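You operate a simulated robot arm through the tools that you are given. There is no shell and no other tool.

You run a simulated two-armed robot. Do the job below in one go: nothing can be reset, and whatever is moved stays where it is left.

JOB
Test the stop named on the test card, then get READY again.

It is judged by the outcome, as a careful person would: the job done as asked, and still so three seconds after it is handed in. It fails if anything else is knocked over, pushed out of place, dropped, spilled or broken.

ROBOT AND FRAMES
Two 6-joint arms with fingered hands on one trunk, on a base that moves. Base frame: it is fixed to the floor where the robot stands at the start and does not move with it; the origin is under the middle of the robot, x ahead of it, y to its left, z up. Readings come in mm, rad, newtons and seconds.
The left shoulder is at the start at [90, 155, 1040], the right one opposite. With the tool pointing down near the work surface each hand reaches from about 340 to 640 mm from the robot's upright axis, wherever it stands, measured 20 degrees to its own side. Places, roughly: drive switch [3200, 100, 800]; main switch [-3500, -3200, 900]; red button [-3000, -3200, 1000]; reset key [3200, -100, 900]; stop button [3500, 0, 900]; stop cord [600, -200, 600]. Payload 4 kg a hand.
The tool frame of a hand sits at the grasp point between the pads (the TCP): z along the fingers, y along the line on which they close. The tips reach 26 mm beyond it. The gripper opens to 132 mm; its body begins 73 mm behind the TCP. The gripper is a hand of 3 fingers: y runs from the thumb to the fingers, the wrist lies at [0, 0, -224] in the tool frame.
Orientation is that of the tool frame in the base frame, as a unit quaternion [w, x, y, z]. With the fingers straight down and closing along the base's y, the tool's x points along the base's -x, its y along +y and its z along -z.

CONTROLS
- The arms move only by the tool servo_tool. It takes "left_deltas", "right_deltas" or both (then of equal length, played together; a hand with none holds still); each is a list of rows, each an object of numbers (a shift or turn left out is 0): "tx", "ty", "tz": the shift along the base's x, y, z in units of 300 mm (1.0 is 300 mm); "rx", "ry", "rz": the turn, a rotation vector about the base's x, y, z in units of 120 degrees (1.0 is 120 degrees). In form: [{"tx": .., "ty": .., "tz": .., "rx": .., "ry": .., "rz": ..}, ...]. A call has 1 to 20 rows; each row is the pose to reach, as a shift and turn from the pose commanded when the call began. A call with a number of a shift or a turn outside -1 to 1 is refused whole. Each row takes 0.2 s and may step no farther than 50 mm and 0.15 rad from the row before; otherwise, the whole call is refused. Where a pose cannot be reached the arm comes as near as it can. A force on the tool above 90 N (or 10 N above the force at the start of the call, whichever is more), or a blocked arm, ends the call early, and 0.2 s more pass. In this call time passes only in rows, and 0.2 s behind the last. It gives the time, the measured TCP pose, the force on the tool (base axes), the opening and the grip force at its end, in the units of the frame above (readings bear some noise), with the torque about the TCP (base axes, N m) and any sound that the robot's microphone picked up.
- Cameras (640 x 400 px; columns grow to the right, rows downward): "scene" is now at [151.9, -6.8, 1337.7]; the picture's right is [-0.10, -1.00, 0.00], its down [-0.77, 0.07, -0.64] and it looks along [0.63, -0.06, -0.77] (base axes); focal length 263 px, centre (320, 200). "left" rides on the left gripper at [-61, 3, -92] in its tool frame; the picture's right is [-0.05, -1.00, 0.00], its down [0.83, -0.04, -0.55] and it looks along [0.55, -0.03, 0.83] (tool axes); focal length 230 px, centre (320, 200). "right" rides on the right gripper at [62, 3, -92] in its tool frame; the picture's right is [-0.05, 1.00, 0.00], its down [-0.83, -0.04, -0.56] and it looks along [-0.56, -0.03, 0.83] (tool axes); focal length 230 px, centre (320, 200). There is no depth. A picture from a camera that has moved, and an enlarged one, comes with that camera's place and axes in the base frame and with its lens.
- grab_frame(camera): a new picture of that camera. The clock stands still meanwhile.
- lift_body(by): slides the trunk up (or, below 0, down) by that many mm; the arms and the scene camera ride with it, the base frame stays. It gives what a move gives, with no picture.
- drive_base(legs): drives the robot by 1 to 6 legs, each [ahead, turn to the left] in mm and rad, along the robot's own axes; the way and the turn of a leg run together, so that a leg with both is an arc; at most 1500 mm and 3.142 rad a leg. The arms and the cameras ride along, it lands a little off, and it stops where it bumps. It gives what a move gives.
- move_fingers(finger1, finger2, thumb_bend, hand): sets how far each is bent, from 0 (flat) to 1 (curled in); at 0.3 the hand is open as for a grip, at 0.7 the pads meet at the TCP. One left out holds its place. A second passes; each finger stops where it meets its share of the squeeze, and holds until it gets a number again. It is the only way to open and close the hand. It gives what a move gives, with no picture; readings hold the bend of each and the force on the fingers (four entries, about 0 where the hand has none), thumb and palm.
- turn_head(pan, tilt): turns the head with the scene camera to pan (to the left, within 1.501 rad either way) and tilt (down, from -0.506 to 1.204), counted from straight ahead of the robot. It gives what a move gives.
- zoom(camera, box): a new picture of the part [left, top, right, bottom] of that camera's present view, enlarged. The clock stands still meanwhile.
- finish_job(): hands the job in; it is judged then, once.

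Places have to be worked out from the pictures, the camera data and where the tool is seen. Open the grippers and draw the arms clear of the work before you hand the job in, unless the task says otherwise.

The tools are called after "Emit:" by a JSON object that holds its "fn" and its "kwargs". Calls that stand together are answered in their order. servo_tool: Moves the arms, as the interface text tells. Its arguments: {"type":"object","properties":{"left_deltas":{"type":"array","items":{"type":"object","properties":{"tx":{"type":"number"},"ty":{"type":"number"},"tz":{"type":"number"},"rx":{"type":"number"},"ry":{"type":"number"},"rz":{"type":"number"}}}},"right_deltas":{"type":"array","items":{"type":"object","properties":{"tx":{"type":"number"},"ty":{"type":"number"},"tz":{"type":"number"},"rx":{"type":"number"},"ry":{"type":"number"},"rz":{"type":"number"}}}}},"required":[]} The other tools are called the same way: lift_body (by) moves the trunk up or down; move_fingers (finger1, finger2, thumb_bend, hand) moves the fingers one by one; drive_base (legs) drives the base; turn_head (pan, tilt) turns the head that bears the scene camera; grab_frame (camera) takes a picture; zoom (camera, box) takes an enlarged picture of a part of a camera's view; finish_job () hands the job in.

At the start:

```text
clock: 0.0
left_tcp_pos: [593.3, 176.7, 812.2]
left_tcp_rot: [-0.001, 0.0, 1.0, 0.0]
left_wrist_force: [-1.0, 0.2, 0.1]
left_wrist_torque: [0.03, -0.02, -0.02]
left_width: 131.8
left_gripper_force: 0.1
left_shape: jaw
left_bend: [0.3, 0.3, 0.3]
left_finger forces: [0.0, 0.0, 0.0, 0.1, 0.0, 0.1]
right_tcp_pos: [449.3, -368.9, 798.4]
right_tcp_rot: [0.002, -0.001, 1.0, 0.0]
right_wrist_force: [0.5, 0.3, 0.2]
right_wrist_torque: [-0.04, 0.01, -0.05]
right_width: 132.2
right_gripper_force: 0.1
right_shape: jaw
right_bend: [0.3, 0.3, 0.3]
right_finger forces: [0.0, 0.0, 0.1, 0.0, 0.0, 0.0]
trunk travel left (down, up): [-575.0, 265.0]
robot x, y, heading: [-1.8, 1.3, -0.002]
head pan, tilt (commanded): [-0.098, 0.86]
```

scene: 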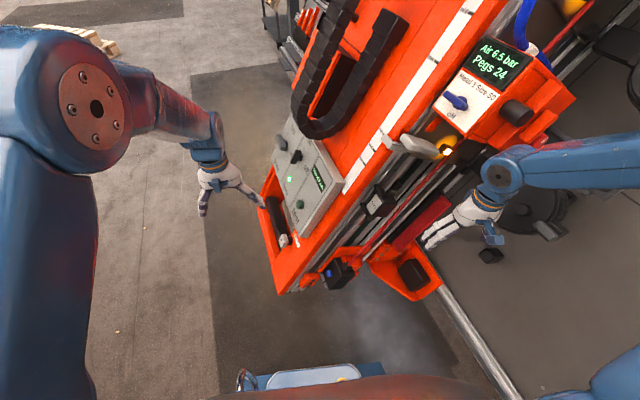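
right: 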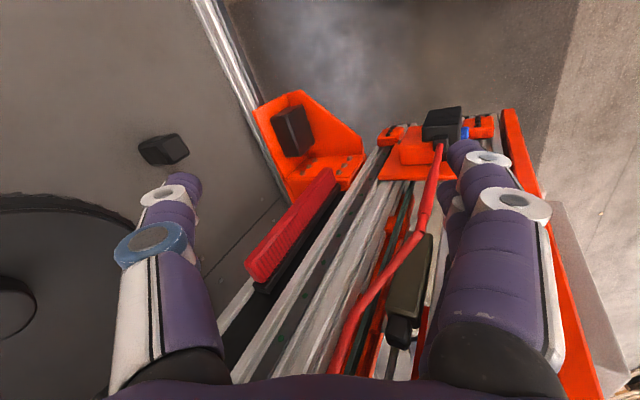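
left: 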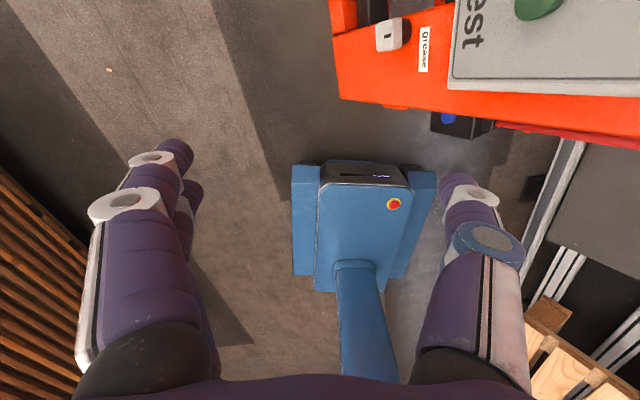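

The first pictures show an orange machine ahead with a control panel, a red cord on its near side, and screens and labels. I will look around with zooms to find the test card and the panel's labels.

Emit:
{"fn": "zoom", "kwargs": {"camera": "scene", "box": [250, 100, 370, 300]}}

Emit:
{"fn": "zoom", "kwargs": {"camera": "scene", "box": [400, 20, 560, 160]}}

Emit:
{"fn": "zoom", "kwargs": {"camera": "scene", "box": [300, 160, 480, 320]}}

```text
2.00 times, centred on (310, 200) of scene
camera zoom: at [151.9, -6.8, 1337.7], right [-0.1, -1.0, 0.0], down [-0.77, 0.07, -0.64], along [0.63, -0.06, -0.77], focal length 525 px, centre (340, 200)
```

zoom: 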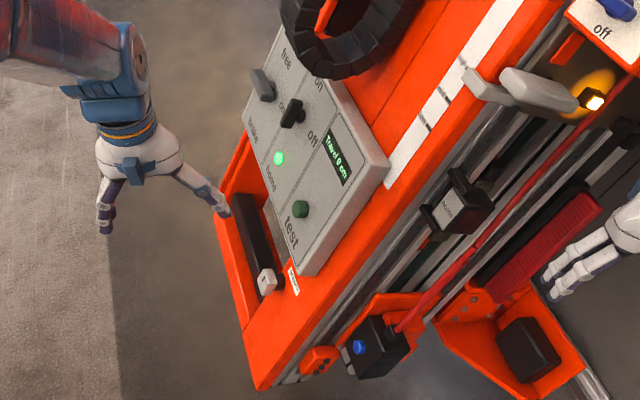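

```text
2.86 times, centred on (480, 90) of scene
camera zoom: at [151.9, -6.8, 1337.7], right [-0.1, -1.0, 0.0], down [-0.77, 0.07, -0.64], along [0.63, -0.06, -0.77], focal length 750 px, centre (-137, 514)
```

zoom: 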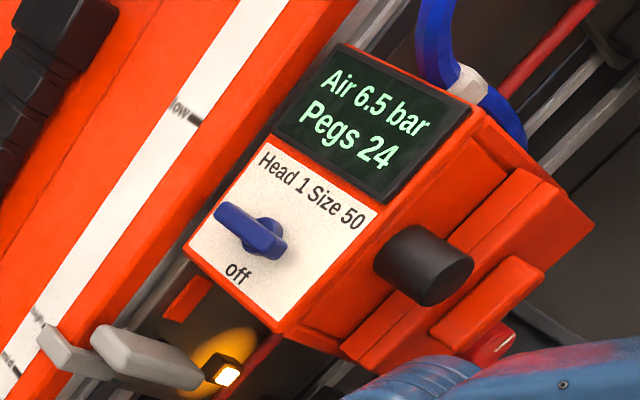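

```text
2.50 times, centred on (390, 240) of scene
camera zoom: at [151.9, -6.8, 1337.7], right [-0.1, -1.0, 0.0], down [-0.77, 0.07, -0.64], along [0.63, -0.06, -0.77], focal length 657 px, centre (145, 100)
```

zoom: 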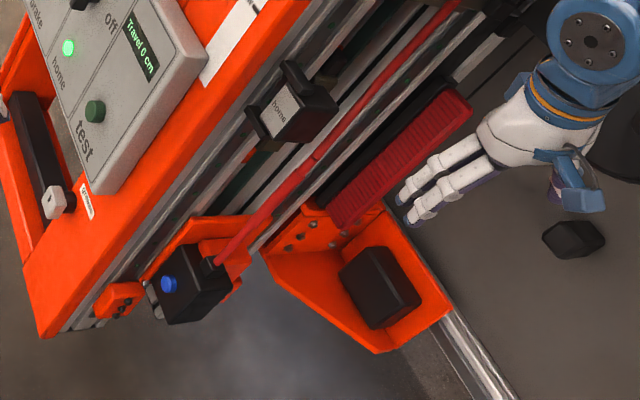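

The panel shows a "test" button, a "home" lamp and a "Travel 0 cm" display, and a red pull cord ends in a small box with a blue button. I'll turn the head around to find the test card and the rest of the cell.

Emit:
{"fn": "turn_head", "kwargs": {"pan": 0.0, "tilt": 0.2}}

Emit:
{"fn": "grab_frame", "kwargs": {"camera": "scene"}}

Emit:
{"fn": "turn_head", "kwargs": {"pan": 1.2, "tilt": 0.3}}

Emit:
{"fn": "grab_frame", "kwargs": {"camera": "scene"}}

Emit:
{"fn": "turn_head", "kwargs": {"pan": -1.2, "tilt": 0.3}}

Emit:
{"fn": "grab_frame", "kwargs": {"camera": "scene"}}

```text
clock: 1.0
left_tcp_pos: [579.8, 176.9, 822.4]
left_tcp_rot: [0.008, -0.001, 1.0, 0.001]
left_wrist_force: [0.0, -0.5, 0.1]
left_wrist_torque: [-0.03, -0.03, -0.02]
left_width: 132.1
left_gripper_force: 0.1
left_shape: jaw
left_bend: [0.3, 0.3, 0.3]
left_finger forces: [0.1, 0.0, 0.0, 0.0, 0.1, 0.0]
right_tcp_pos: [440.2, -367.6, 806.1]
right_tcp_rot: [0.012, -0.002, 1.0, 0.0]
right_wrist_force: [-0.3, 0.8, -0.1]
right_wrist_torque: [0.02, -0.02, -0.01]
right_width: 131.8
right_gripper_force: 0.1
right_shape: jaw
right_bend: [0.3, 0.3, 0.3]
right_finger forces: [0.0, 0.1, 0.0, 0.0, 0.1, 0.0]
trunk travel left (down, up): [-575.0, 265.0]
robot x, y, heading: [1.4, -2.6, -0.0]
head pan, tilt (commanded): [0.0, 0.201]
```

```text
taken
camera scene: at [170.0, 0.9, 1395.7], right [0.0, -1.0, 0.0], down [-0.22, 0.0, -0.98], along [0.98, 0.0, -0.22], focal length 263 px, centre (320, 200)
```

scene: 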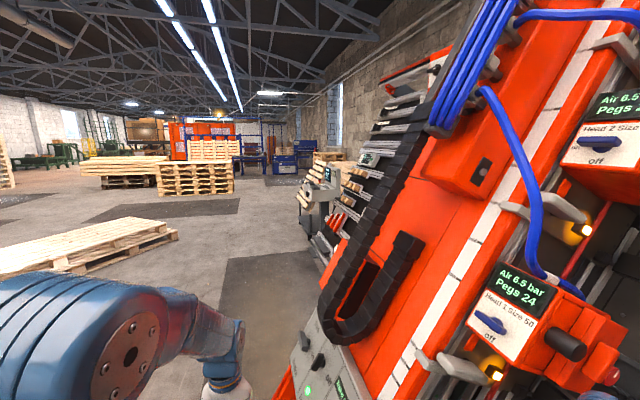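

```text
clock: 2.4
left_tcp_pos: [578.1, 176.5, 822.5]
left_tcp_rot: [0.008, -0.001, 1.0, 0.0]
left_wrist_force: [0.7, -0.7, -0.3]
left_wrist_torque: [-0.01, -0.03, -0.02]
left_width: 131.9
left_gripper_force: 0.1
left_shape: jaw
left_bend: [0.3, 0.3, 0.3]
left_finger forces: [0.1, 0.0, 0.0, 0.0, 0.0, 0.1]
right_tcp_pos: [440.6, -365.7, 806.6]
right_tcp_rot: [0.013, -0.002, 1.0, -0.001]
right_wrist_force: [1.0, -0.6, -0.6]
right_wrist_torque: [0.03, -0.02, 0.04]
right_width: 132.3
right_gripper_force: 0.1
right_shape: jaw
right_bend: [0.3, 0.3, 0.3]
right_finger forces: [0.0, 0.1, 0.1, 0.0, 0.0, 0.1]
trunk travel left (down, up): [-575.0, 265.0]
robot x, y, heading: [-1.6, -1.4, 0.002]
head pan, tilt (commanded): [1.201, 0.3]
```

```text
taken
camera scene: at [109.5, 87.7, 1387.8], right [0.93, -0.36, -0.02], down [-0.13, -0.28, -0.95], along [0.34, 0.89, -0.3], focal length 263 px, centre (320, 200)
```

scene: 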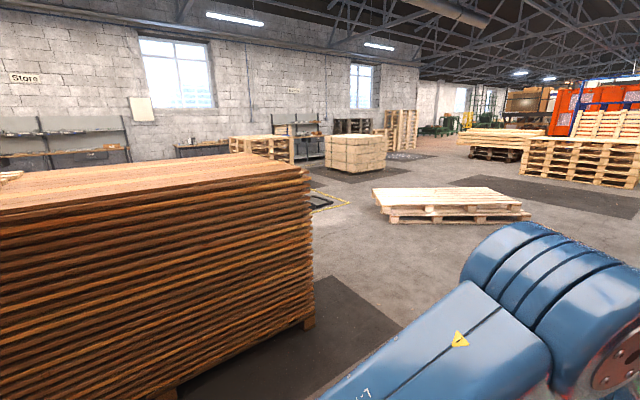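

```text
clock: 4.6
left_tcp_pos: [578.8, 176.9, 822.4]
left_tcp_rot: [0.008, 0.0, 1.0, 0.001]
left_wrist_force: [0.3, 0.5, -0.2]
left_wrist_torque: [-0.02, -0.01, 0.02]
left_width: 131.9
left_gripper_force: 0.0
left_shape: jaw
left_bend: [0.3, 0.3, 0.3]
left_finger forces: [0.0, 0.0, 0.0, 0.0, 0.0, 0.0]
right_tcp_pos: [440.5, -366.1, 806.3]
right_tcp_rot: [0.012, -0.002, 1.0, -0.001]
right_wrist_force: [0.0, -0.2, 0.3]
right_wrist_torque: [0.01, 0.03, 0.02]
right_width: 132.0
right_gripper_force: 0.2
right_shape: jaw
right_bend: [0.3, 0.3, 0.3]
right_finger forces: [0.0, 0.0, 0.1, 0.1, 0.1, 0.0]
trunk travel left (down, up): [-575.0, 265.0]
robot x, y, heading: [0.4, -1.2, 0.003]
head pan, tilt (commanded): [-1.201, 0.3]
```

```text
taken
camera scene: at [109.5, -86.3, 1387.8], right [-0.93, -0.36, 0.02], down [-0.13, 0.28, -0.95], along [0.34, -0.89, -0.3], focal length 263 px, centre (320, 200)
```

scene: 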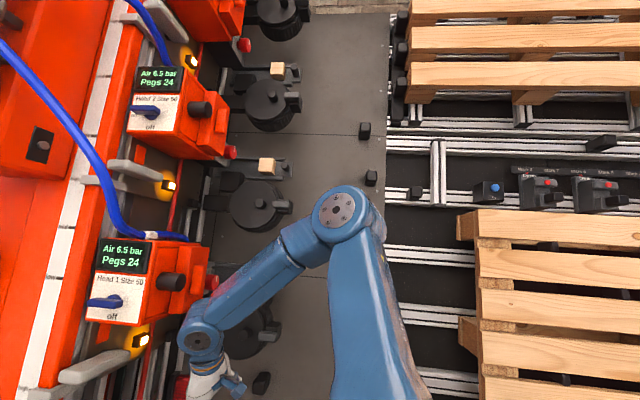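

It is a pallet nailing machine: a bridge runs ahead along x with nailing heads, and the table with pallets lies on the right. I'll look further round for the test card.

Emit:
{"fn": "turn_head", "kwargs": {"pan": -1.5, "tilt": 0.0}}

Emit:
{"fn": "grab_frame", "kwargs": {"camera": "scene"}}

Emit:
{"fn": "turn_head", "kwargs": {"pan": -0.6, "tilt": 0.2}}

Emit:
{"fn": "grab_frame", "kwargs": {"camera": "scene"}}

Emit:
{"fn": "turn_head", "kwargs": {"pan": -0.3, "tilt": 0.5}}

Emit:
{"fn": "grab_frame", "kwargs": {"camera": "scene"}}

Emit:
{"fn": "turn_head", "kwargs": {"pan": -0.8, "tilt": 0.8}}

Emit:
{"fn": "grab_frame", "kwargs": {"camera": "scene"}}

```text
clock: 5.4
left_tcp_pos: [578.6, 176.1, 822.4]
left_tcp_rot: [0.008, -0.001, 1.0, 0.0]
left_wrist_force: [0.4, -0.9, 0.8]
left_wrist_torque: [0.02, 0.06, 0.02]
left_width: 132.1
left_gripper_force: 0.1
left_shape: jaw
left_bend: [0.3, 0.3, 0.3]
left_finger forces: [0.0, 0.0, 0.0, 0.1, 0.1, 0.0]
right_tcp_pos: [439.4, -367.9, 806.6]
right_tcp_rot: [0.012, -0.002, 1.0, -0.001]
right_wrist_force: [0.4, -0.2, -0.8]
right_wrist_torque: [0.01, -0.01, 0.02]
right_width: 132.1
right_gripper_force: 0.1
right_shape: jaw
right_bend: [0.3, 0.3, 0.3]
right_finger forces: [0.1, 0.0, 0.1, 0.0, 0.0, 0.0]
trunk travel left (down, up): [-575.0, 265.0]
robot x, y, heading: [-0.7, -0.8, -0.001]
head pan, tilt (commanded): [-1.499, 0.0]
```

```text
taken
camera scene: at [82.8, -89.2, 1416.0], right [-1.0, -0.07, 0.02], down [-0.02, 0.0, -1.0], along [0.07, -1.0, 0.0], focal length 263 px, centre (320, 200)
```

scene: 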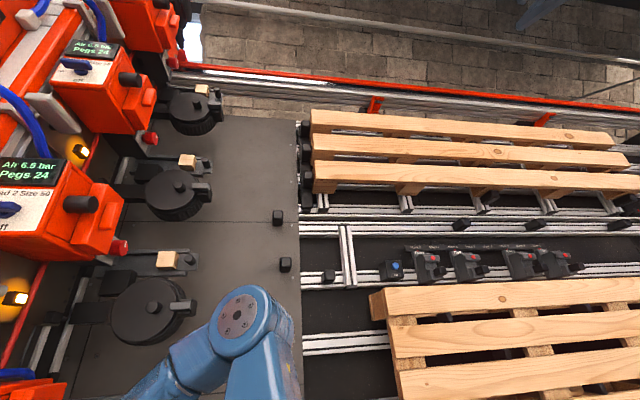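

```text
clock: 6.6
left_tcp_pos: [578.8, 176.6, 823.1]
left_tcp_rot: [0.009, 0.0, 1.0, 0.001]
left_wrist_force: [0.1, 0.1, -0.5]
left_wrist_torque: [0.01, 0.02, -0.02]
left_width: 132.2
left_gripper_force: 0.0
left_shape: jaw
left_bend: [0.3, 0.3, 0.3]
left_finger forces: [0.0, 0.1, 0.0, 0.1, 0.0, 0.1]
right_tcp_pos: [439.9, -365.8, 805.9]
right_tcp_rot: [0.012, -0.002, 1.0, -0.001]
right_wrist_force: [0.2, 1.1, 0.3]
right_wrist_torque: [0.03, 0.02, -0.03]
right_width: 132.2
right_gripper_force: 0.0
right_shape: jaw
right_bend: [0.3, 0.3, 0.3]
right_finger forces: [0.0, 0.1, 0.0, 0.0, 0.1, 0.1]
trunk travel left (down, up): [-575.0, 265.0]
robot x, y, heading: [2.1, 0.6, 0.002]
head pan, tilt (commanded): [-0.6, 0.201]
```

```text
taken
camera scene: at [152.6, -52.0, 1396.3], right [-0.57, -0.82, 0.01], down [-0.18, 0.11, -0.98], along [0.8, -0.55, -0.21], focal length 263 px, centre (320, 200)
```

scene: 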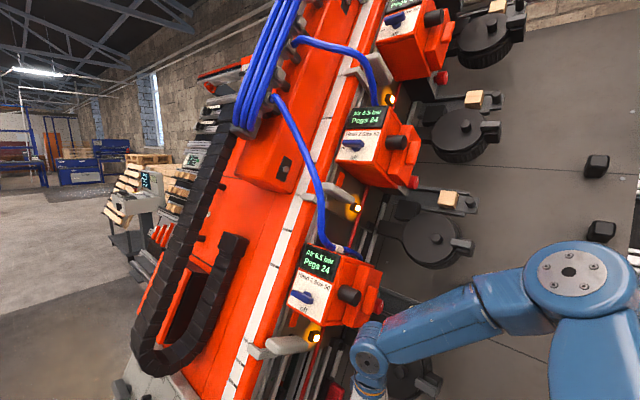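

```text
clock: 7.4
left_tcp_pos: [578.9, 177.0, 823.3]
left_tcp_rot: [0.009, -0.001, 1.0, 0.0]
left_wrist_force: [-0.6, 0.7, 0.0]
left_wrist_torque: [0.02, -0.01, -0.04]
left_width: 131.8
left_gripper_force: 0.2
left_shape: jaw
left_bend: [0.3, 0.3, 0.3]
left_finger forces: [0.0, 0.0, 0.0, 0.1, 0.0, 0.0]
right_tcp_pos: [440.8, -368.1, 807.4]
right_tcp_rot: [0.012, -0.002, 1.0, -0.001]
right_wrist_force: [0.1, 0.3, 0.1]
right_wrist_torque: [-0.01, 0.01, 0.01]
right_width: 131.9
right_gripper_force: 0.0
right_shape: jaw
right_bend: [0.3, 0.3, 0.3]
right_finger forces: [0.0, 0.1, 0.1, 0.0, 0.1, 0.1]
trunk travel left (down, up): [-575.0, 265.0]
robot x, y, heading: [0.5, 0.4, 0.001]
head pan, tilt (commanded): [-0.3, 0.499]
```

```text
taken
camera scene: at [162.1, -26.3, 1368.4], right [-0.3, -0.96, 0.01], down [-0.47, 0.14, -0.87], along [0.83, -0.26, -0.49], focal length 263 px, centre (320, 200)
```

scene: 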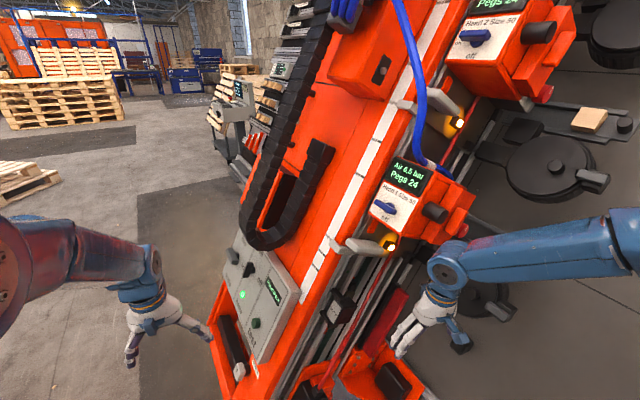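

```text
clock: 8.4
left_tcp_pos: [577.9, 176.2, 822.9]
left_tcp_rot: [0.008, -0.001, 1.0, 0.001]
left_wrist_force: [-0.6, -0.6, -0.7]
left_wrist_torque: [0.0, 0.0, 0.0]
left_width: 131.7
left_gripper_force: 0.1
left_shape: jaw
left_bend: [0.3, 0.3, 0.3]
left_finger forces: [0.0, 0.1, 0.1, 0.1, 0.0, 0.0]
right_tcp_pos: [440.0, -366.2, 806.1]
right_tcp_rot: [0.012, -0.002, 1.0, -0.002]
right_wrist_force: [-0.4, 0.1, 0.1]
right_wrist_torque: [0.02, -0.01, 0.02]
right_width: 132.0
right_gripper_force: 0.2
right_shape: jaw
right_bend: [0.3, 0.3, 0.3]
right_finger forces: [0.0, 0.0, 0.0, 0.1, 0.0, 0.0]
trunk travel left (down, up): [-575.0, 265.0]
robot x, y, heading: [-1.4, 0.8, -0.001]
head pan, tilt (commanded): [-0.799, 0.799]
```

```text
taken
camera scene: at [131.1, -57.0, 1343.0], right [-0.72, -0.7, 0.01], down [-0.51, 0.51, -0.69], along [0.47, -0.5, -0.73], focal length 263 px, centre (320, 200)
```

scene: 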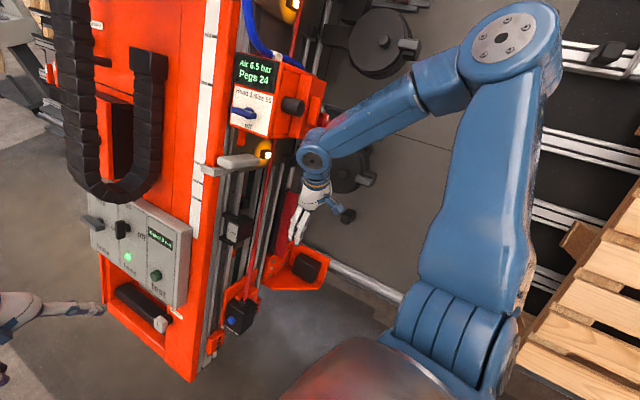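

I haven't seen a card yet; a console desk stands at the far end near the listed stop button and reset key. I'll zoom in on that direction.

Emit:
{"fn": "turn_head", "kwargs": {"pan": 0.0, "tilt": 0.1}}

Emit:
{"fn": "zoom", "kwargs": {"camera": "scene", "box": [270, 150, 430, 270]}}

Emit:
{"fn": "zoom", "kwargs": {"camera": "scene", "box": [290, 190, 360, 250]}}

Emit:
{"fn": "zoom", "kwargs": {"camera": "scene", "box": [360, 80, 460, 160]}}

```text
clock: 9.5
left_tcp_pos: [577.6, 176.2, 822.7]
left_tcp_rot: [0.008, -0.001, 1.0, 0.002]
left_wrist_force: [-0.1, 0.3, 0.2]
left_wrist_torque: [0.02, 0.01, 0.0]
left_width: 131.8
left_gripper_force: 0.1
left_shape: jaw
left_bend: [0.3, 0.3, 0.3]
left_finger forces: [0.1, 0.0, 0.0, 0.0, 0.1, 0.0]
right_tcp_pos: [439.4, -366.4, 805.2]
right_tcp_rot: [0.012, -0.002, 1.0, -0.001]
right_wrist_force: [0.5, -0.4, -0.3]
right_wrist_torque: [-0.01, 0.02, -0.02]
right_width: 132.0
right_gripper_force: 0.0
right_shape: jaw
right_bend: [0.3, 0.3, 0.3]
right_finger forces: [0.0, 0.0, 0.0, 0.1, 0.0, 0.0]
trunk travel left (down, up): [-575.0, 265.0]
robot x, y, heading: [-2.2, 0.6, 0.002]
head pan, tilt (commanded): [0.0, 0.099]
```

```text
3.33 times, centred on (350, 210) of scene
camera zoom: at [168.1, 0.6, 1405.3], right [0.0, -1.0, 0.0], down [-0.12, 0.0, -0.99], along [0.99, 0.0, -0.12], focal length 876 px, centre (220, 167)
```

zoom: 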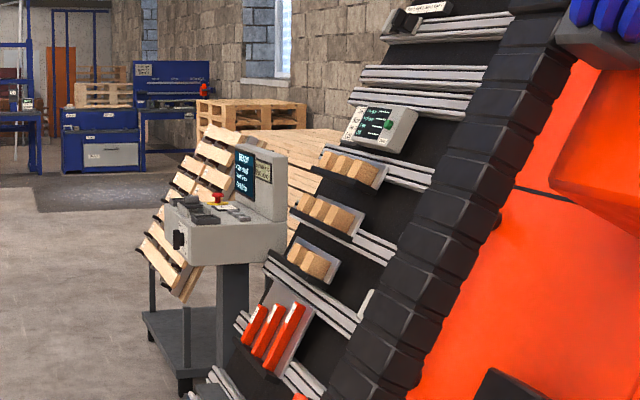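

```text
6.67 times, centred on (325, 220) of scene
camera zoom: at [168.1, 0.6, 1405.3], right [0.0, -1.0, 0.0], down [-0.12, 0.0, -0.99], along [0.99, 0.0, -0.12], focal length 1751 px, centre (287, 67)
```

zoom: 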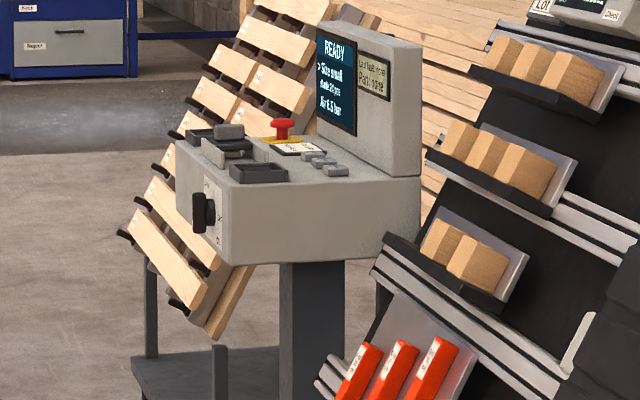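

```text
5.00 times, centred on (410, 120) of scene
camera zoom: at [168.1, 0.6, 1405.3], right [0.0, -1.0, 0.0], down [-0.12, 0.0, -0.99], along [0.99, 0.0, -0.12], focal length 1313 px, centre (-130, 600)
```

zoom: 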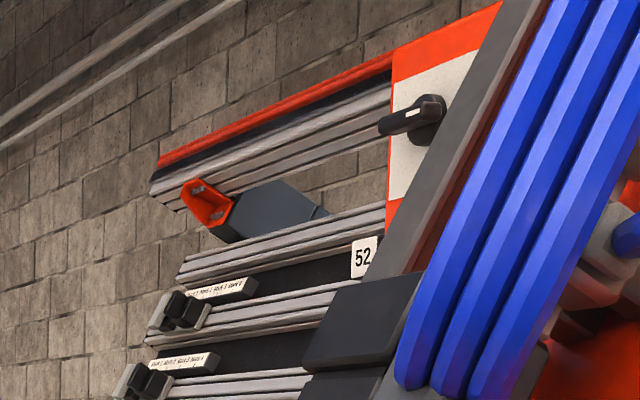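

The console's screen says READY, with a red stop button and small cards near it. I'll zoom in much more on it.

Emit:
{"fn": "zoom", "kwargs": {"camera": "scene", "box": [318, 196, 336, 208]}}

Emit:
{"fn": "zoom", "kwargs": {"camera": "scene", "box": [308, 203, 332, 218]}}

Emit:
{"fn": "zoom", "kwargs": {"camera": "scene", "box": [368, 172, 400, 200]}}

Emit:
{"fn": "zoom", "kwargs": {"camera": "scene", "box": [390, 120, 480, 180]}}

```text
16.00 times, centred on (327, 202) of scene
camera zoom: at [168.1, 0.6, 1405.3], right [0.0, -1.0, 0.0], down [-0.12, 0.0, -0.99], along [0.99, 0.0, -0.12], focal length 4203 px, centre (208, 168)
```

zoom: 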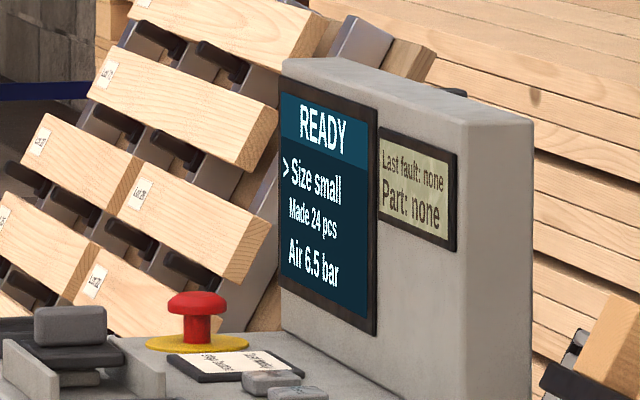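

```text
16.00 times, centred on (320, 210) of scene
camera zoom: at [168.1, 0.6, 1405.3], right [0.0, -1.0, 0.0], down [-0.12, 0.0, -0.99], along [0.99, 0.0, -0.12], focal length 4203 px, centre (320, 32)
```

zoom: 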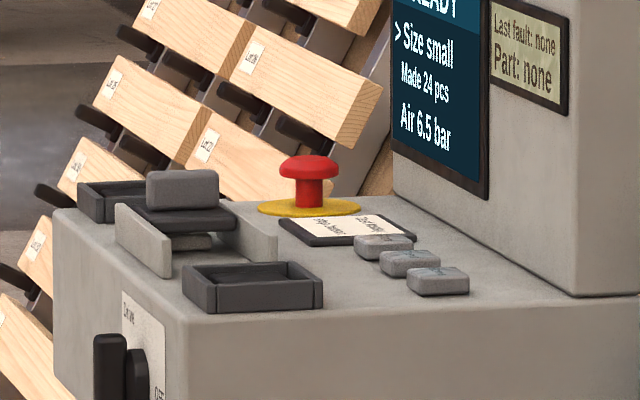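

```text
14.29 times, centred on (384, 186) of scene
camera zoom: at [168.1, 0.6, 1405.3], right [0.0, -1.0, 0.0], down [-0.12, 0.0, -0.99], along [0.99, 0.0, -0.12], focal length 3752 px, centre (-594, 400)
```

zoom: 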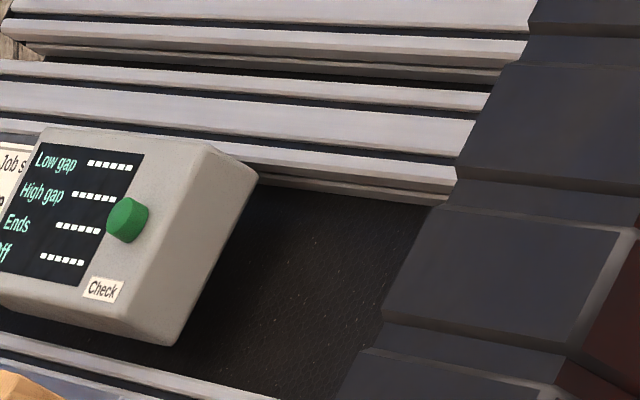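

```text
6.67 times, centred on (435, 150) of scene
camera zoom: at [168.1, 0.6, 1405.3], right [0.0, -1.0, 0.0], down [-0.12, 0.0, -0.99], along [0.99, 0.0, -0.12], focal length 1751 px, centre (-447, 533)
```

zoom: 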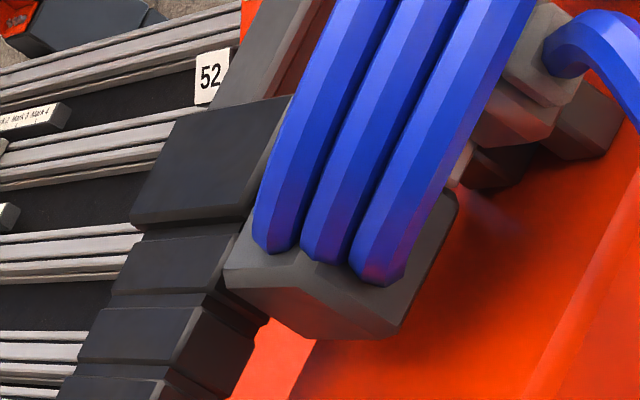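

A card lies on the console beside the stop button, written upside down from here. I'll enlarge it as far as possible.

Emit:
{"fn": "zoom", "kwargs": {"camera": "scene", "box": [317, 209.5, 325, 213.5]}}

Emit:
{"fn": "zoom", "kwargs": {"camera": "scene", "box": [310, 214, 320, 222]}}

```text
16.00 times, centred on (321, 212) of scene
camera zoom: at [168.1, 0.6, 1405.3], right [0.0, -1.0, 0.0], down [-0.12, 0.0, -0.99], along [0.99, 0.0, -0.12], focal length 4203 px, centre (304, 16)
```

zoom: 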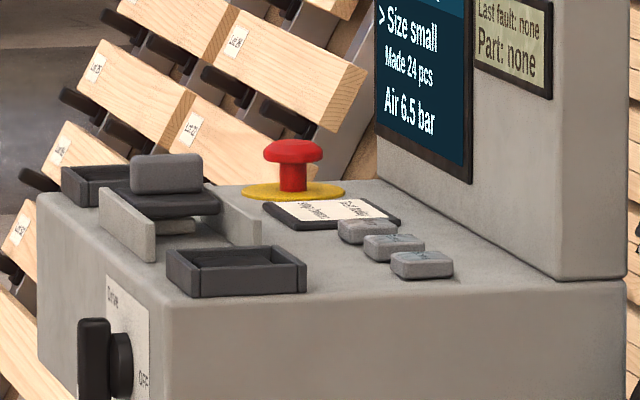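

```text
16.00 times, centred on (315, 218) of scene
camera zoom: at [168.1, 0.6, 1405.3], right [0.0, -1.0, 0.0], down [-0.12, 0.0, -0.99], along [0.99, 0.0, -0.12], focal length 4203 px, centre (400, -88)
```

zoom: 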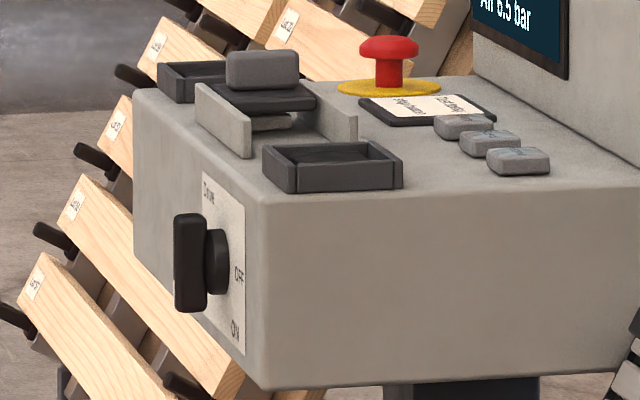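

The card by the stop button can't be read from this distance. Before driving there, I'll read the near panel closely.

Emit:
{"fn": "turn_head", "kwargs": {"pan": -0.1, "tilt": 0.86}}

Emit:
{"fn": "zoom", "kwargs": {"camera": "scene", "box": [264, 100, 350, 155]}}

Emit:
{"fn": "zoom", "kwargs": {"camera": "scene", "box": [264, 140, 350, 200]}}

Emit:
{"fn": "zoom", "kwargs": {"camera": "scene", "box": [255, 190, 345, 250]}}

Emit:
{"fn": "zoom", "kwargs": {"camera": "scene", "box": [300, 240, 390, 300]}}

Emit:
{"fn": "zoom", "kwargs": {"camera": "scene", "box": [350, 170, 430, 230]}}

```text
clock: 10.6
left_tcp_pos: [577.9, 176.6, 822.4]
left_tcp_rot: [0.009, -0.001, 1.0, 0.001]
left_wrist_force: [0.4, 0.0, 0.2]
left_wrist_torque: [-0.01, 0.0, -0.01]
left_width: 131.8
left_gripper_force: 0.0
left_shape: jaw
left_bend: [0.3, 0.3, 0.3]
left_finger forces: [0.0, 0.0, 0.0, 0.1, 0.0, 0.0]
right_tcp_pos: [440.7, -366.5, 807.5]
right_tcp_rot: [0.012, -0.002, 1.0, -0.001]
right_wrist_force: [-0.4, 0.4, -0.7]
right_wrist_torque: [0.0, -0.02, -0.01]
right_width: 132.2
right_gripper_force: 0.1
right_shape: jaw
right_bend: [0.3, 0.3, 0.3]
right_finger forces: [0.1, 0.1, 0.0, 0.0, 0.0, 0.0]
trunk travel left (down, up): [-575.0, 265.0]
robot x, y, heading: [0.0, -1.9, -0.004]
head pan, tilt (commanded): [-0.099, 0.86]
```

```text
7.27 times, centred on (307, 128) of scene
camera zoom: at [152.0, -7.0, 1337.8], right [-0.1, -1.0, 0.0], down [-0.77, 0.08, -0.64], along [0.63, -0.06, -0.77], focal length 1910 px, centre (414, 727)
```

zoom: 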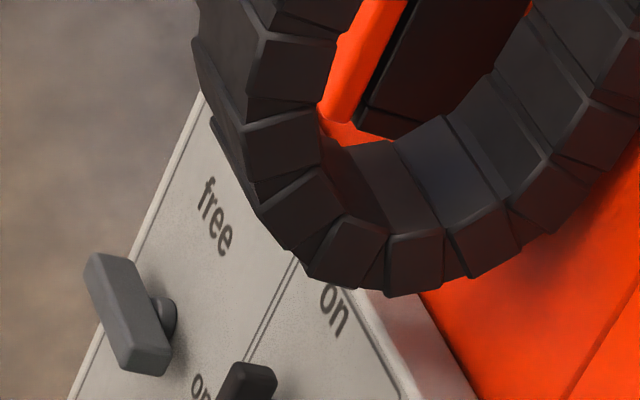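

```text
6.67 times, centred on (307, 170) of scene
camera zoom: at [152.0, -7.0, 1337.8], right [-0.1, -1.0, 0.0], down [-0.77, 0.08, -0.64], along [0.63, -0.06, -0.77], focal length 1751 px, centre (407, 400)
```

zoom: 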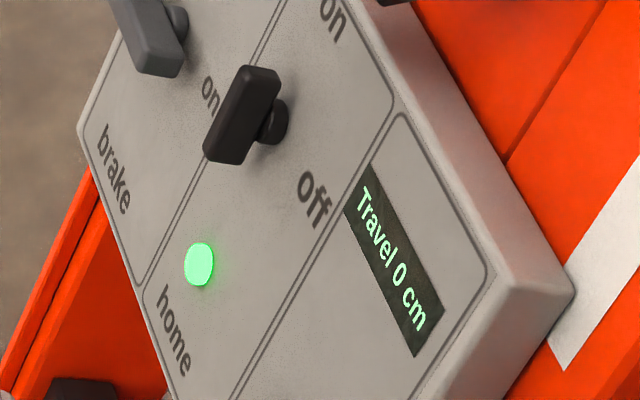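

```text
6.67 times, centred on (300, 220) of scene
camera zoom: at [152.0, -7.0, 1337.8], right [-0.1, -1.0, 0.0], down [-0.77, 0.08, -0.64], along [0.63, -0.06, -0.77], focal length 1751 px, centre (453, 67)
```

zoom: 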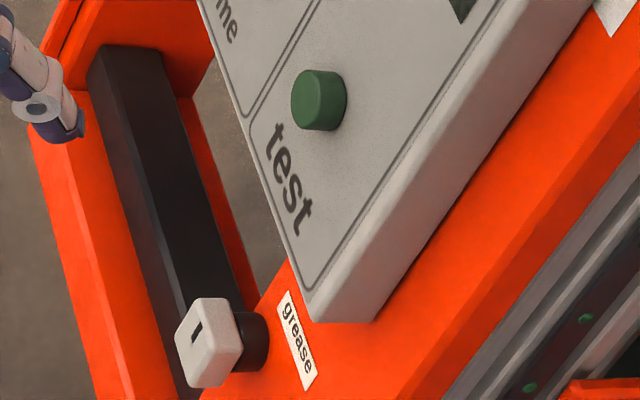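

```text
6.67 times, centred on (345, 270) of scene
camera zoom: at [152.0, -7.0, 1337.8], right [-0.1, -1.0, 0.0], down [-0.77, 0.08, -0.64], along [0.63, -0.06, -0.77], focal length 1751 px, centre (153, -267)
```

zoom: 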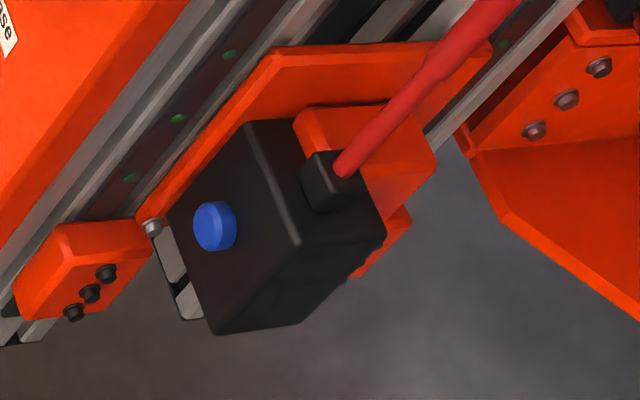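

```text
6.67 times, centred on (390, 200) of scene
camera zoom: at [152.0, -7.0, 1337.8], right [-0.1, -1.0, 0.0], down [-0.77, 0.08, -0.64], along [0.63, -0.06, -0.77], focal length 1751 px, centre (-147, 200)
```

zoom: 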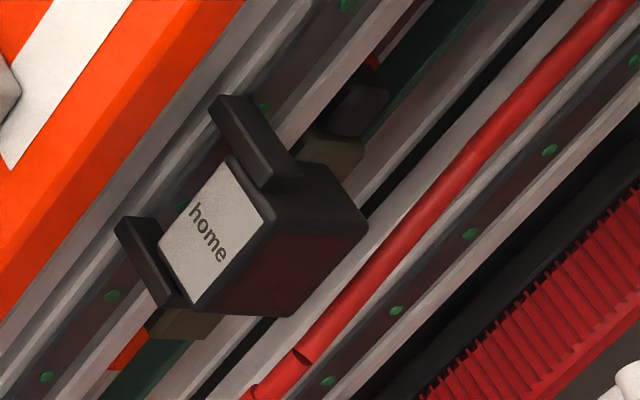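

The near panel is the bridge's own travel panel, and its stop cord ends in a switch box with a blue reset button. The card must be read at the console near [3200, 0], so I check the floor on the left and behind before driving.

Emit:
{"fn": "turn_head", "kwargs": {"pan": 1.5, "tilt": 0.5}}

Emit:
{"fn": "grab_frame", "kwargs": {"camera": "scene"}}

Emit:
{"fn": "turn_head", "kwargs": {"pan": 0.6, "tilt": 0.4}}

Emit:
{"fn": "grab_frame", "kwargs": {"camera": "scene"}}

Emit:
{"fn": "turn_head", "kwargs": {"pan": -1.5, "tilt": 0.7}}

Emit:
{"fn": "grab_frame", "kwargs": {"camera": "scene"}}

Emit:
{"fn": "grab_frame", "kwargs": {"camera": "left"}}

Emit:
{"fn": "grab_frame", "kwargs": {"camera": "right"}}

```text
clock: 12.3
left_tcp_pos: [578.3, 176.9, 822.4]
left_tcp_rot: [0.009, 0.0, 1.0, 0.001]
left_wrist_force: [0.2, -0.1, 0.4]
left_wrist_torque: [-0.06, 0.0, 0.01]
left_width: 131.8
left_gripper_force: 0.0
left_shape: jaw
left_bend: [0.3, 0.3, 0.3]
left_finger forces: [0.0, 0.0, 0.1, 0.0, 0.0, 0.1]
right_tcp_pos: [440.3, -366.7, 806.2]
right_tcp_rot: [0.011, -0.001, 1.0, -0.001]
right_wrist_force: [-0.4, 0.1, 0.9]
right_wrist_torque: [0.01, 0.0, 0.01]
right_width: 132.2
right_gripper_force: 0.1
right_shape: jaw
right_bend: [0.3, 0.3, 0.3]
right_finger forces: [0.0, 0.0, 0.0, 0.0, 0.1, 0.1]
trunk travel left (down, up): [-575.0, 265.0]
robot x, y, heading: [0.6, -0.1, -0.001]
head pan, tilt (commanded): [1.499, 0.499]
```

```text
taken
camera scene: at [81.9, 91.5, 1369.9], right [1.0, -0.07, -0.02], down [-0.05, -0.48, -0.88], along [0.05, 0.88, -0.48], focal length 263 px, centre (320, 200)
```

scene: 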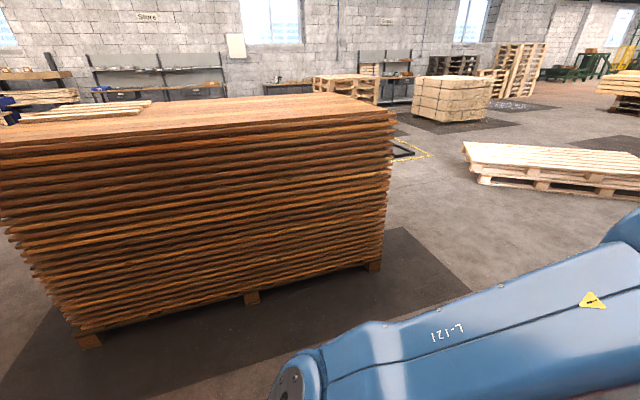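

```text
clock: 13.5
left_tcp_pos: [578.3, 176.4, 821.8]
left_tcp_rot: [0.008, -0.001, 1.0, 0.0]
left_wrist_force: [-0.2, -0.5, 0.2]
left_wrist_torque: [-0.02, -0.04, -0.02]
left_width: 132.1
left_gripper_force: 0.1
left_shape: jaw
left_bend: [0.3, 0.3, 0.3]
left_finger forces: [0.0, 0.0, 0.0, 0.0, 0.1, 0.1]
right_tcp_pos: [439.6, -366.4, 806.6]
right_tcp_rot: [0.012, -0.002, 1.0, -0.001]
right_wrist_force: [0.6, 0.1, 0.3]
right_wrist_torque: [-0.03, -0.01, 0.0]
right_width: 132.2
right_gripper_force: 0.0
right_shape: jaw
right_bend: [0.3, 0.3, 0.3]
right_finger forces: [0.0, 0.0, 0.0, 0.0, 0.0, 0.1]
trunk travel left (down, up): [-575.0, 265.0]
robot x, y, heading: [-1.3, -0.1, 0.003]
head pan, tilt (commanded): [0.6, 0.4]
```

```text
taken
camera scene: at [151.8, 53.1, 1377.7], right [0.57, -0.82, -0.01], down [-0.34, -0.22, -0.91], along [0.75, 0.52, -0.4], focal length 263 px, centre (320, 200)
```

scene: 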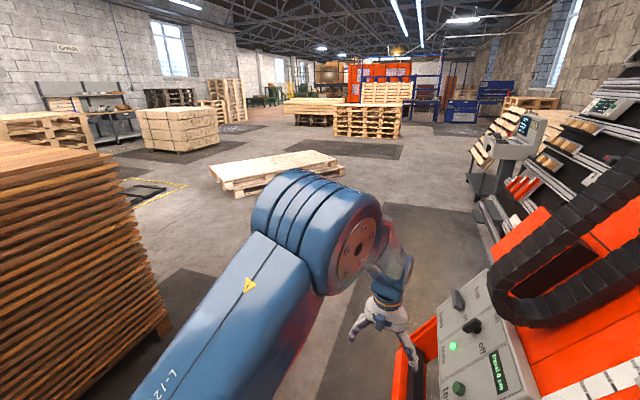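

```text
clock: 15.5
left_tcp_pos: [578.1, 176.7, 822.4]
left_tcp_rot: [0.008, 0.0, 1.0, 0.002]
left_wrist_force: [0.4, 0.4, 0.2]
left_wrist_torque: [0.02, 0.0, 0.0]
left_width: 132.2
left_gripper_force: 0.1
left_shape: jaw
left_bend: [0.3, 0.3, 0.3]
left_finger forces: [0.0, 0.0, 0.0, 0.0, 0.0, 0.0]
right_tcp_pos: [441.0, -367.1, 805.2]
right_tcp_rot: [0.011, -0.002, 1.0, -0.001]
right_wrist_force: [-0.5, 0.7, 0.5]
right_wrist_torque: [0.03, 0.04, 0.02]
right_width: 131.9
right_gripper_force: 0.1
right_shape: jaw
right_bend: [0.3, 0.3, 0.3]
right_finger forces: [0.0, 0.0, 0.1, 0.1, 0.0, 0.0]
trunk travel left (down, up): [-575.0, 265.0]
robot x, y, heading: [3.1, 0.1, 0.002]
head pan, tilt (commanded): [-1.499, 0.7]
```

```text
taken
camera scene: at [81.1, -84.0, 1352.2], right [-1.0, -0.07, 0.02], down [-0.06, 0.64, -0.76], along [0.04, -0.76, -0.65], focal length 263 px, centre (320, 200)
```

scene: 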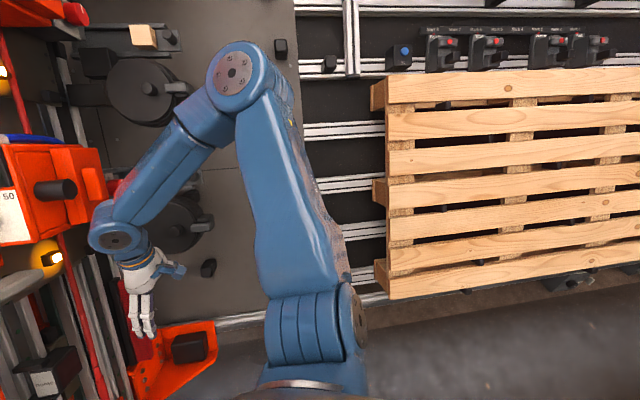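

```text
taken
camera left: at [639.0, 178.1, 917.5], right [0.05, -1.0, 0.0], down [-0.84, -0.05, 0.54], along [-0.54, -0.03, -0.84], focal length 230 px, centre (320, 200)
```

left: 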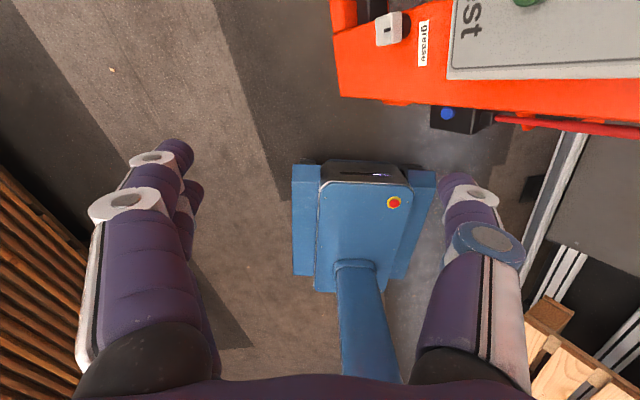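

```text
taken
camera right: at [377.2, -364.9, 896.0], right [0.05, 1.0, 0.0], down [0.82, -0.04, 0.58], along [0.57, -0.03, -0.82], focal length 230 px, centre (320, 200)
```

right: 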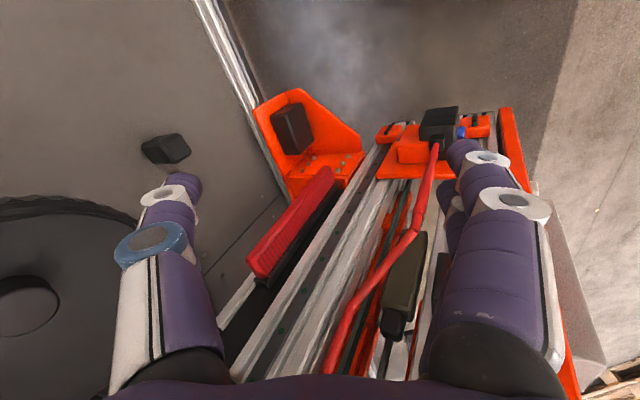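

Everything of the bridge lies ahead (cord box near [540,-117,425], bridge end near y≈150), and the floor on the left is open up to the plank stack at y≈1450. I back off 400 mm and turn left a little, then look behind and ahead before going round to the console.

Emit:
{"fn": "drive_base", "kwargs": {"legs": [[-400, 0], [0, 0.8]]}}

Emit:
{"fn": "turn_head", "kwargs": {"pan": 0.0, "tilt": 0.4}}

Emit:
{"fn": "grab_frame", "kwargs": {"camera": "scene"}}

Emit:
{"fn": "turn_head", "kwargs": {"pan": 1.5, "tilt": 0.3}}

Emit:
{"fn": "grab_frame", "kwargs": {"camera": "scene"}}

Emit:
{"fn": "turn_head", "kwargs": {"pan": -0.9, "tilt": 0.4}}

Emit:
{"fn": "grab_frame", "kwargs": {"camera": "scene"}}

```text
clock: 20.2
left_tcp_pos: [-128.2, 539.9, 823.1]
left_tcp_rot: [0.008, -0.395, 0.919, 0.004]
left_wrist_force: [-0.7, -0.3, -0.5]
left_wrist_torque: [0.01, 0.03, 0.04]
left_width: 132.0
left_gripper_force: 0.1
left_shape: jaw
left_bend: [0.3, 0.3, 0.3]
left_finger forces: [0.0, 0.1, 0.0, 0.0, 0.1, 0.0]
right_tcp_pos: [170.5, 66.1, 806.0]
right_tcp_rot: [0.012, -0.396, 0.918, 0.004]
right_wrist_force: [0.6, -0.2, -0.3]
right_wrist_torque: [0.02, -0.02, 0.02]
right_width: 131.9
right_gripper_force: 0.0
right_shape: jaw
right_bend: [0.3, 0.3, 0.3]
right_finger forces: [0.1, 0.0, 0.0, 0.1, 0.0, 0.0]
trunk travel left (down, up): [-575.0, 265.0]
robot x, y, heading: [-398.1, -7.1, 0.809]
head pan, tilt (commanded): [-1.499, 0.7]
```

```text
clock: 21.8
left_tcp_pos: [-138.4, 531.0, 832.7]
left_tcp_rot: [0.016, -0.394, 0.919, 0.008]
left_wrist_force: [-0.4, 0.1, 0.7]
left_wrist_torque: [-0.02, 0.01, -0.02]
left_width: 131.7
left_gripper_force: 0.1
left_shape: jaw
left_bend: [0.3, 0.3, 0.3]
left_finger forces: [0.1, 0.0, 0.0, 0.1, 0.0, 0.1]
right_tcp_pos: [161.2, 59.3, 813.0]
right_tcp_rot: [0.022, -0.397, 0.918, 0.008]
right_wrist_force: [0.4, -0.1, 0.7]
right_wrist_torque: [-0.03, 0.0, 0.0]
right_width: 131.9
right_gripper_force: 0.1
right_shape: jaw
right_bend: [0.3, 0.3, 0.3]
right_finger forces: [0.0, 0.1, 0.0, 0.0, 0.0, 0.1]
trunk travel left (down, up): [-575.0, 265.0]
robot x, y, heading: [-395.5, -6.6, 0.809]
head pan, tilt (commanded): [0.0, 0.4]
```

```text
taken
camera scene: at [-278.9, 118.3, 1377.4], right [0.72, -0.69, 0.0], down [-0.28, -0.29, -0.91], along [0.63, 0.66, -0.41], focal length 263 px, centre (320, 200)
```

scene: 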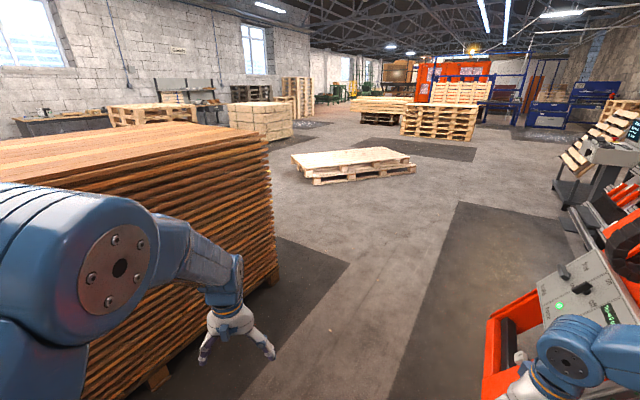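

```text
clock: 23.4
left_tcp_pos: [-137.4, 530.8, 833.1]
left_tcp_rot: [0.016, -0.394, 0.919, 0.007]
left_wrist_force: [0.3, -0.3, -0.5]
left_wrist_torque: [0.01, -0.02, 0.03]
left_width: 131.7
left_gripper_force: 0.0
left_shape: jaw
left_bend: [0.3, 0.3, 0.3]
left_finger forces: [0.0, 0.0, 0.1, 0.0, 0.1, 0.1]
right_tcp_pos: [162.2, 61.1, 813.5]
right_tcp_rot: [0.022, -0.396, 0.918, 0.008]
right_wrist_force: [0.4, 0.7, 0.4]
right_wrist_torque: [0.02, 0.0, -0.02]
right_width: 132.0
right_gripper_force: 0.1
right_shape: jaw
right_bend: [0.3, 0.3, 0.3]
right_finger forces: [0.0, 0.0, 0.0, 0.0, 0.1, 0.0]
trunk travel left (down, up): [-575.0, 265.0]
robot x, y, heading: [-390.1, -4.7, 0.808]
head pan, tilt (commanded): [1.499, 0.3]
```

```text
taken
camera scene: at [-405.6, 120.4, 1388.3], right [0.74, 0.67, -0.02], down [0.19, -0.23, -0.95], along [-0.65, 0.7, -0.3], focal length 263 px, centre (320, 200)
```

scene: 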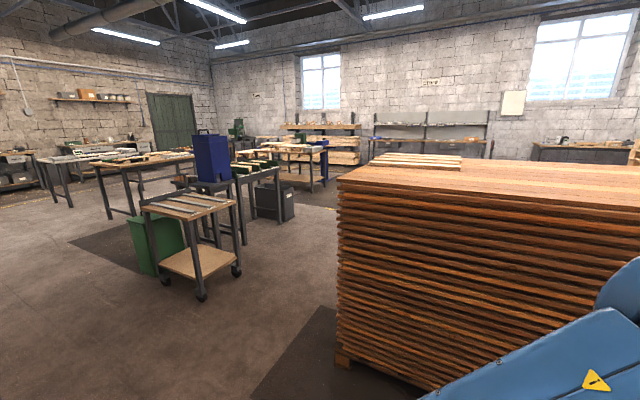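

```text
clock: 25.6
left_tcp_pos: [-137.4, 531.0, 834.4]
left_tcp_rot: [0.015, -0.395, 0.919, 0.009]
left_wrist_force: [-0.2, -0.2, 0.4]
left_wrist_torque: [0.01, 0.0, 0.02]
left_width: 131.9
left_gripper_force: 0.1
left_shape: jaw
left_bend: [0.3, 0.3, 0.3]
left_finger forces: [0.0, 0.0, 0.0, 0.0, 0.0, 0.0]
right_tcp_pos: [162.1, 59.9, 814.2]
right_tcp_rot: [0.021, -0.397, 0.918, 0.007]
right_wrist_force: [0.5, -0.6, 0.0]
right_wrist_torque: [0.02, -0.03, 0.01]
right_width: 132.0
right_gripper_force: 0.0
right_shape: jaw
right_bend: [0.3, 0.3, 0.3]
right_finger forces: [0.0, 0.0, 0.0, 0.0, 0.0, 0.0]
trunk travel left (down, up): [-575.0, 265.0]
robot x, y, heading: [-394.4, -2.2, 0.81]
head pan, tilt (commanded): [-0.901, 0.4]
```

```text
taken
camera scene: at [-250.6, 42.9, 1378.1], right [-0.09, -1.0, 0.01], down [-0.4, 0.02, -0.92], along [0.91, -0.09, -0.4], focal length 263 px, centre (320, 200)
```

scene: 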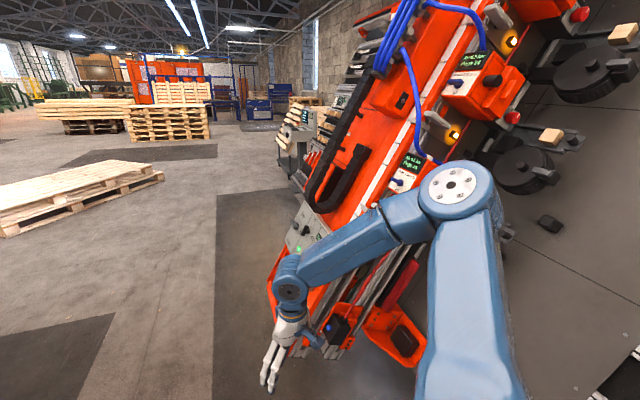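

The way round is clear: plank stack face runs from about [-330,1280] to [540,1530], bridge end near y≈150. I drive diagonally to about [325, 750], straighten, and go on to x≈1800, then look.

Emit:
{"fn": "drive_base", "kwargs": {"legs": [[1040, 0], [0, -0.81], [1450, 0]]}}

Emit:
{"fn": "turn_head", "kwargs": {"pan": -0.4, "tilt": 0.4}}

Emit:
{"fn": "grab_frame", "kwargs": {"camera": "scene"}}

```text
clock: 40.2
left_tcp_pos: [2345.7, 945.8, 832.5]
left_tcp_rot: [0.018, -0.007, 1.0, 0.0]
left_wrist_force: [0.5, 0.3, 0.2]
left_wrist_torque: [0.03, 0.03, -0.04]
left_width: 131.9
left_gripper_force: 0.0
left_shape: jaw
left_bend: [0.3, 0.3, 0.3]
left_finger forces: [0.1, 0.0, 0.0, 0.1, 0.1, 0.0]
right_tcp_pos: [2219.4, 403.0, 814.0]
right_tcp_rot: [0.023, -0.01, 1.0, -0.002]
right_wrist_force: [-0.3, -0.4, -0.4]
right_wrist_torque: [0.01, -0.01, -0.03]
right_width: 132.1
right_gripper_force: 0.1
right_shape: jaw
right_bend: [0.3, 0.3, 0.3]
right_finger forces: [0.0, 0.1, 0.0, 0.0, 0.1, 0.0]
trunk travel left (down, up): [-575.0, 265.0]
robot x, y, heading: [1782.6, 755.6, 0.013]
head pan, tilt (commanded): [-0.901, 0.4]
```

```text
clock: 41.1
left_tcp_pos: [2331.2, 946.9, 843.3]
left_tcp_rot: [0.026, -0.009, 1.0, 0.002]
left_wrist_force: [-1.0, -1.2, -0.1]
left_wrist_torque: [0.0, -0.01, 0.01]
left_width: 132.0
left_gripper_force: 0.1
left_shape: jaw
left_bend: [0.3, 0.3, 0.3]
left_finger forces: [0.1, 0.1, 0.0, 0.0, 0.0, 0.0]
right_tcp_pos: [2211.1, 406.4, 821.0]
right_tcp_rot: [0.034, -0.011, 0.999, -0.002]
right_wrist_force: [-0.2, -0.3, -0.8]
right_wrist_torque: [0.03, -0.04, -0.04]
right_width: 132.3
right_gripper_force: 0.1
right_shape: jaw
right_bend: [0.3, 0.3, 0.3]
right_finger forces: [0.0, 0.1, 0.1, 0.0, 0.0, 0.1]
trunk travel left (down, up): [-575.0, 265.0]
robot x, y, heading: [1779.0, 755.7, 0.011]
head pan, tilt (commanded): [-0.4, 0.4]
```

```text
taken
camera scene: at [1945.4, 722.6, 1377.5], right [-0.38, -0.93, 0.01], down [-0.38, 0.15, -0.91], along [0.85, -0.35, -0.41], focal length 263 px, centre (320, 200)
```

scene: 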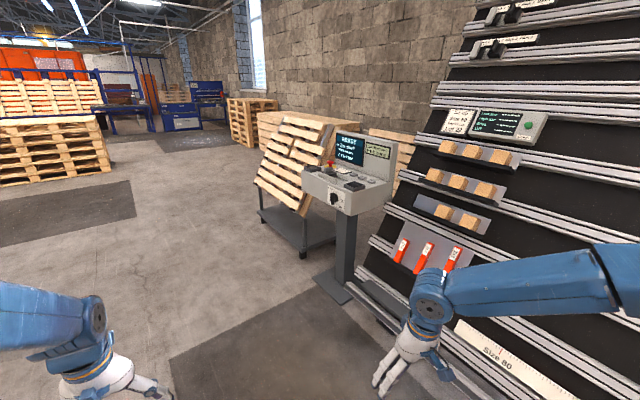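

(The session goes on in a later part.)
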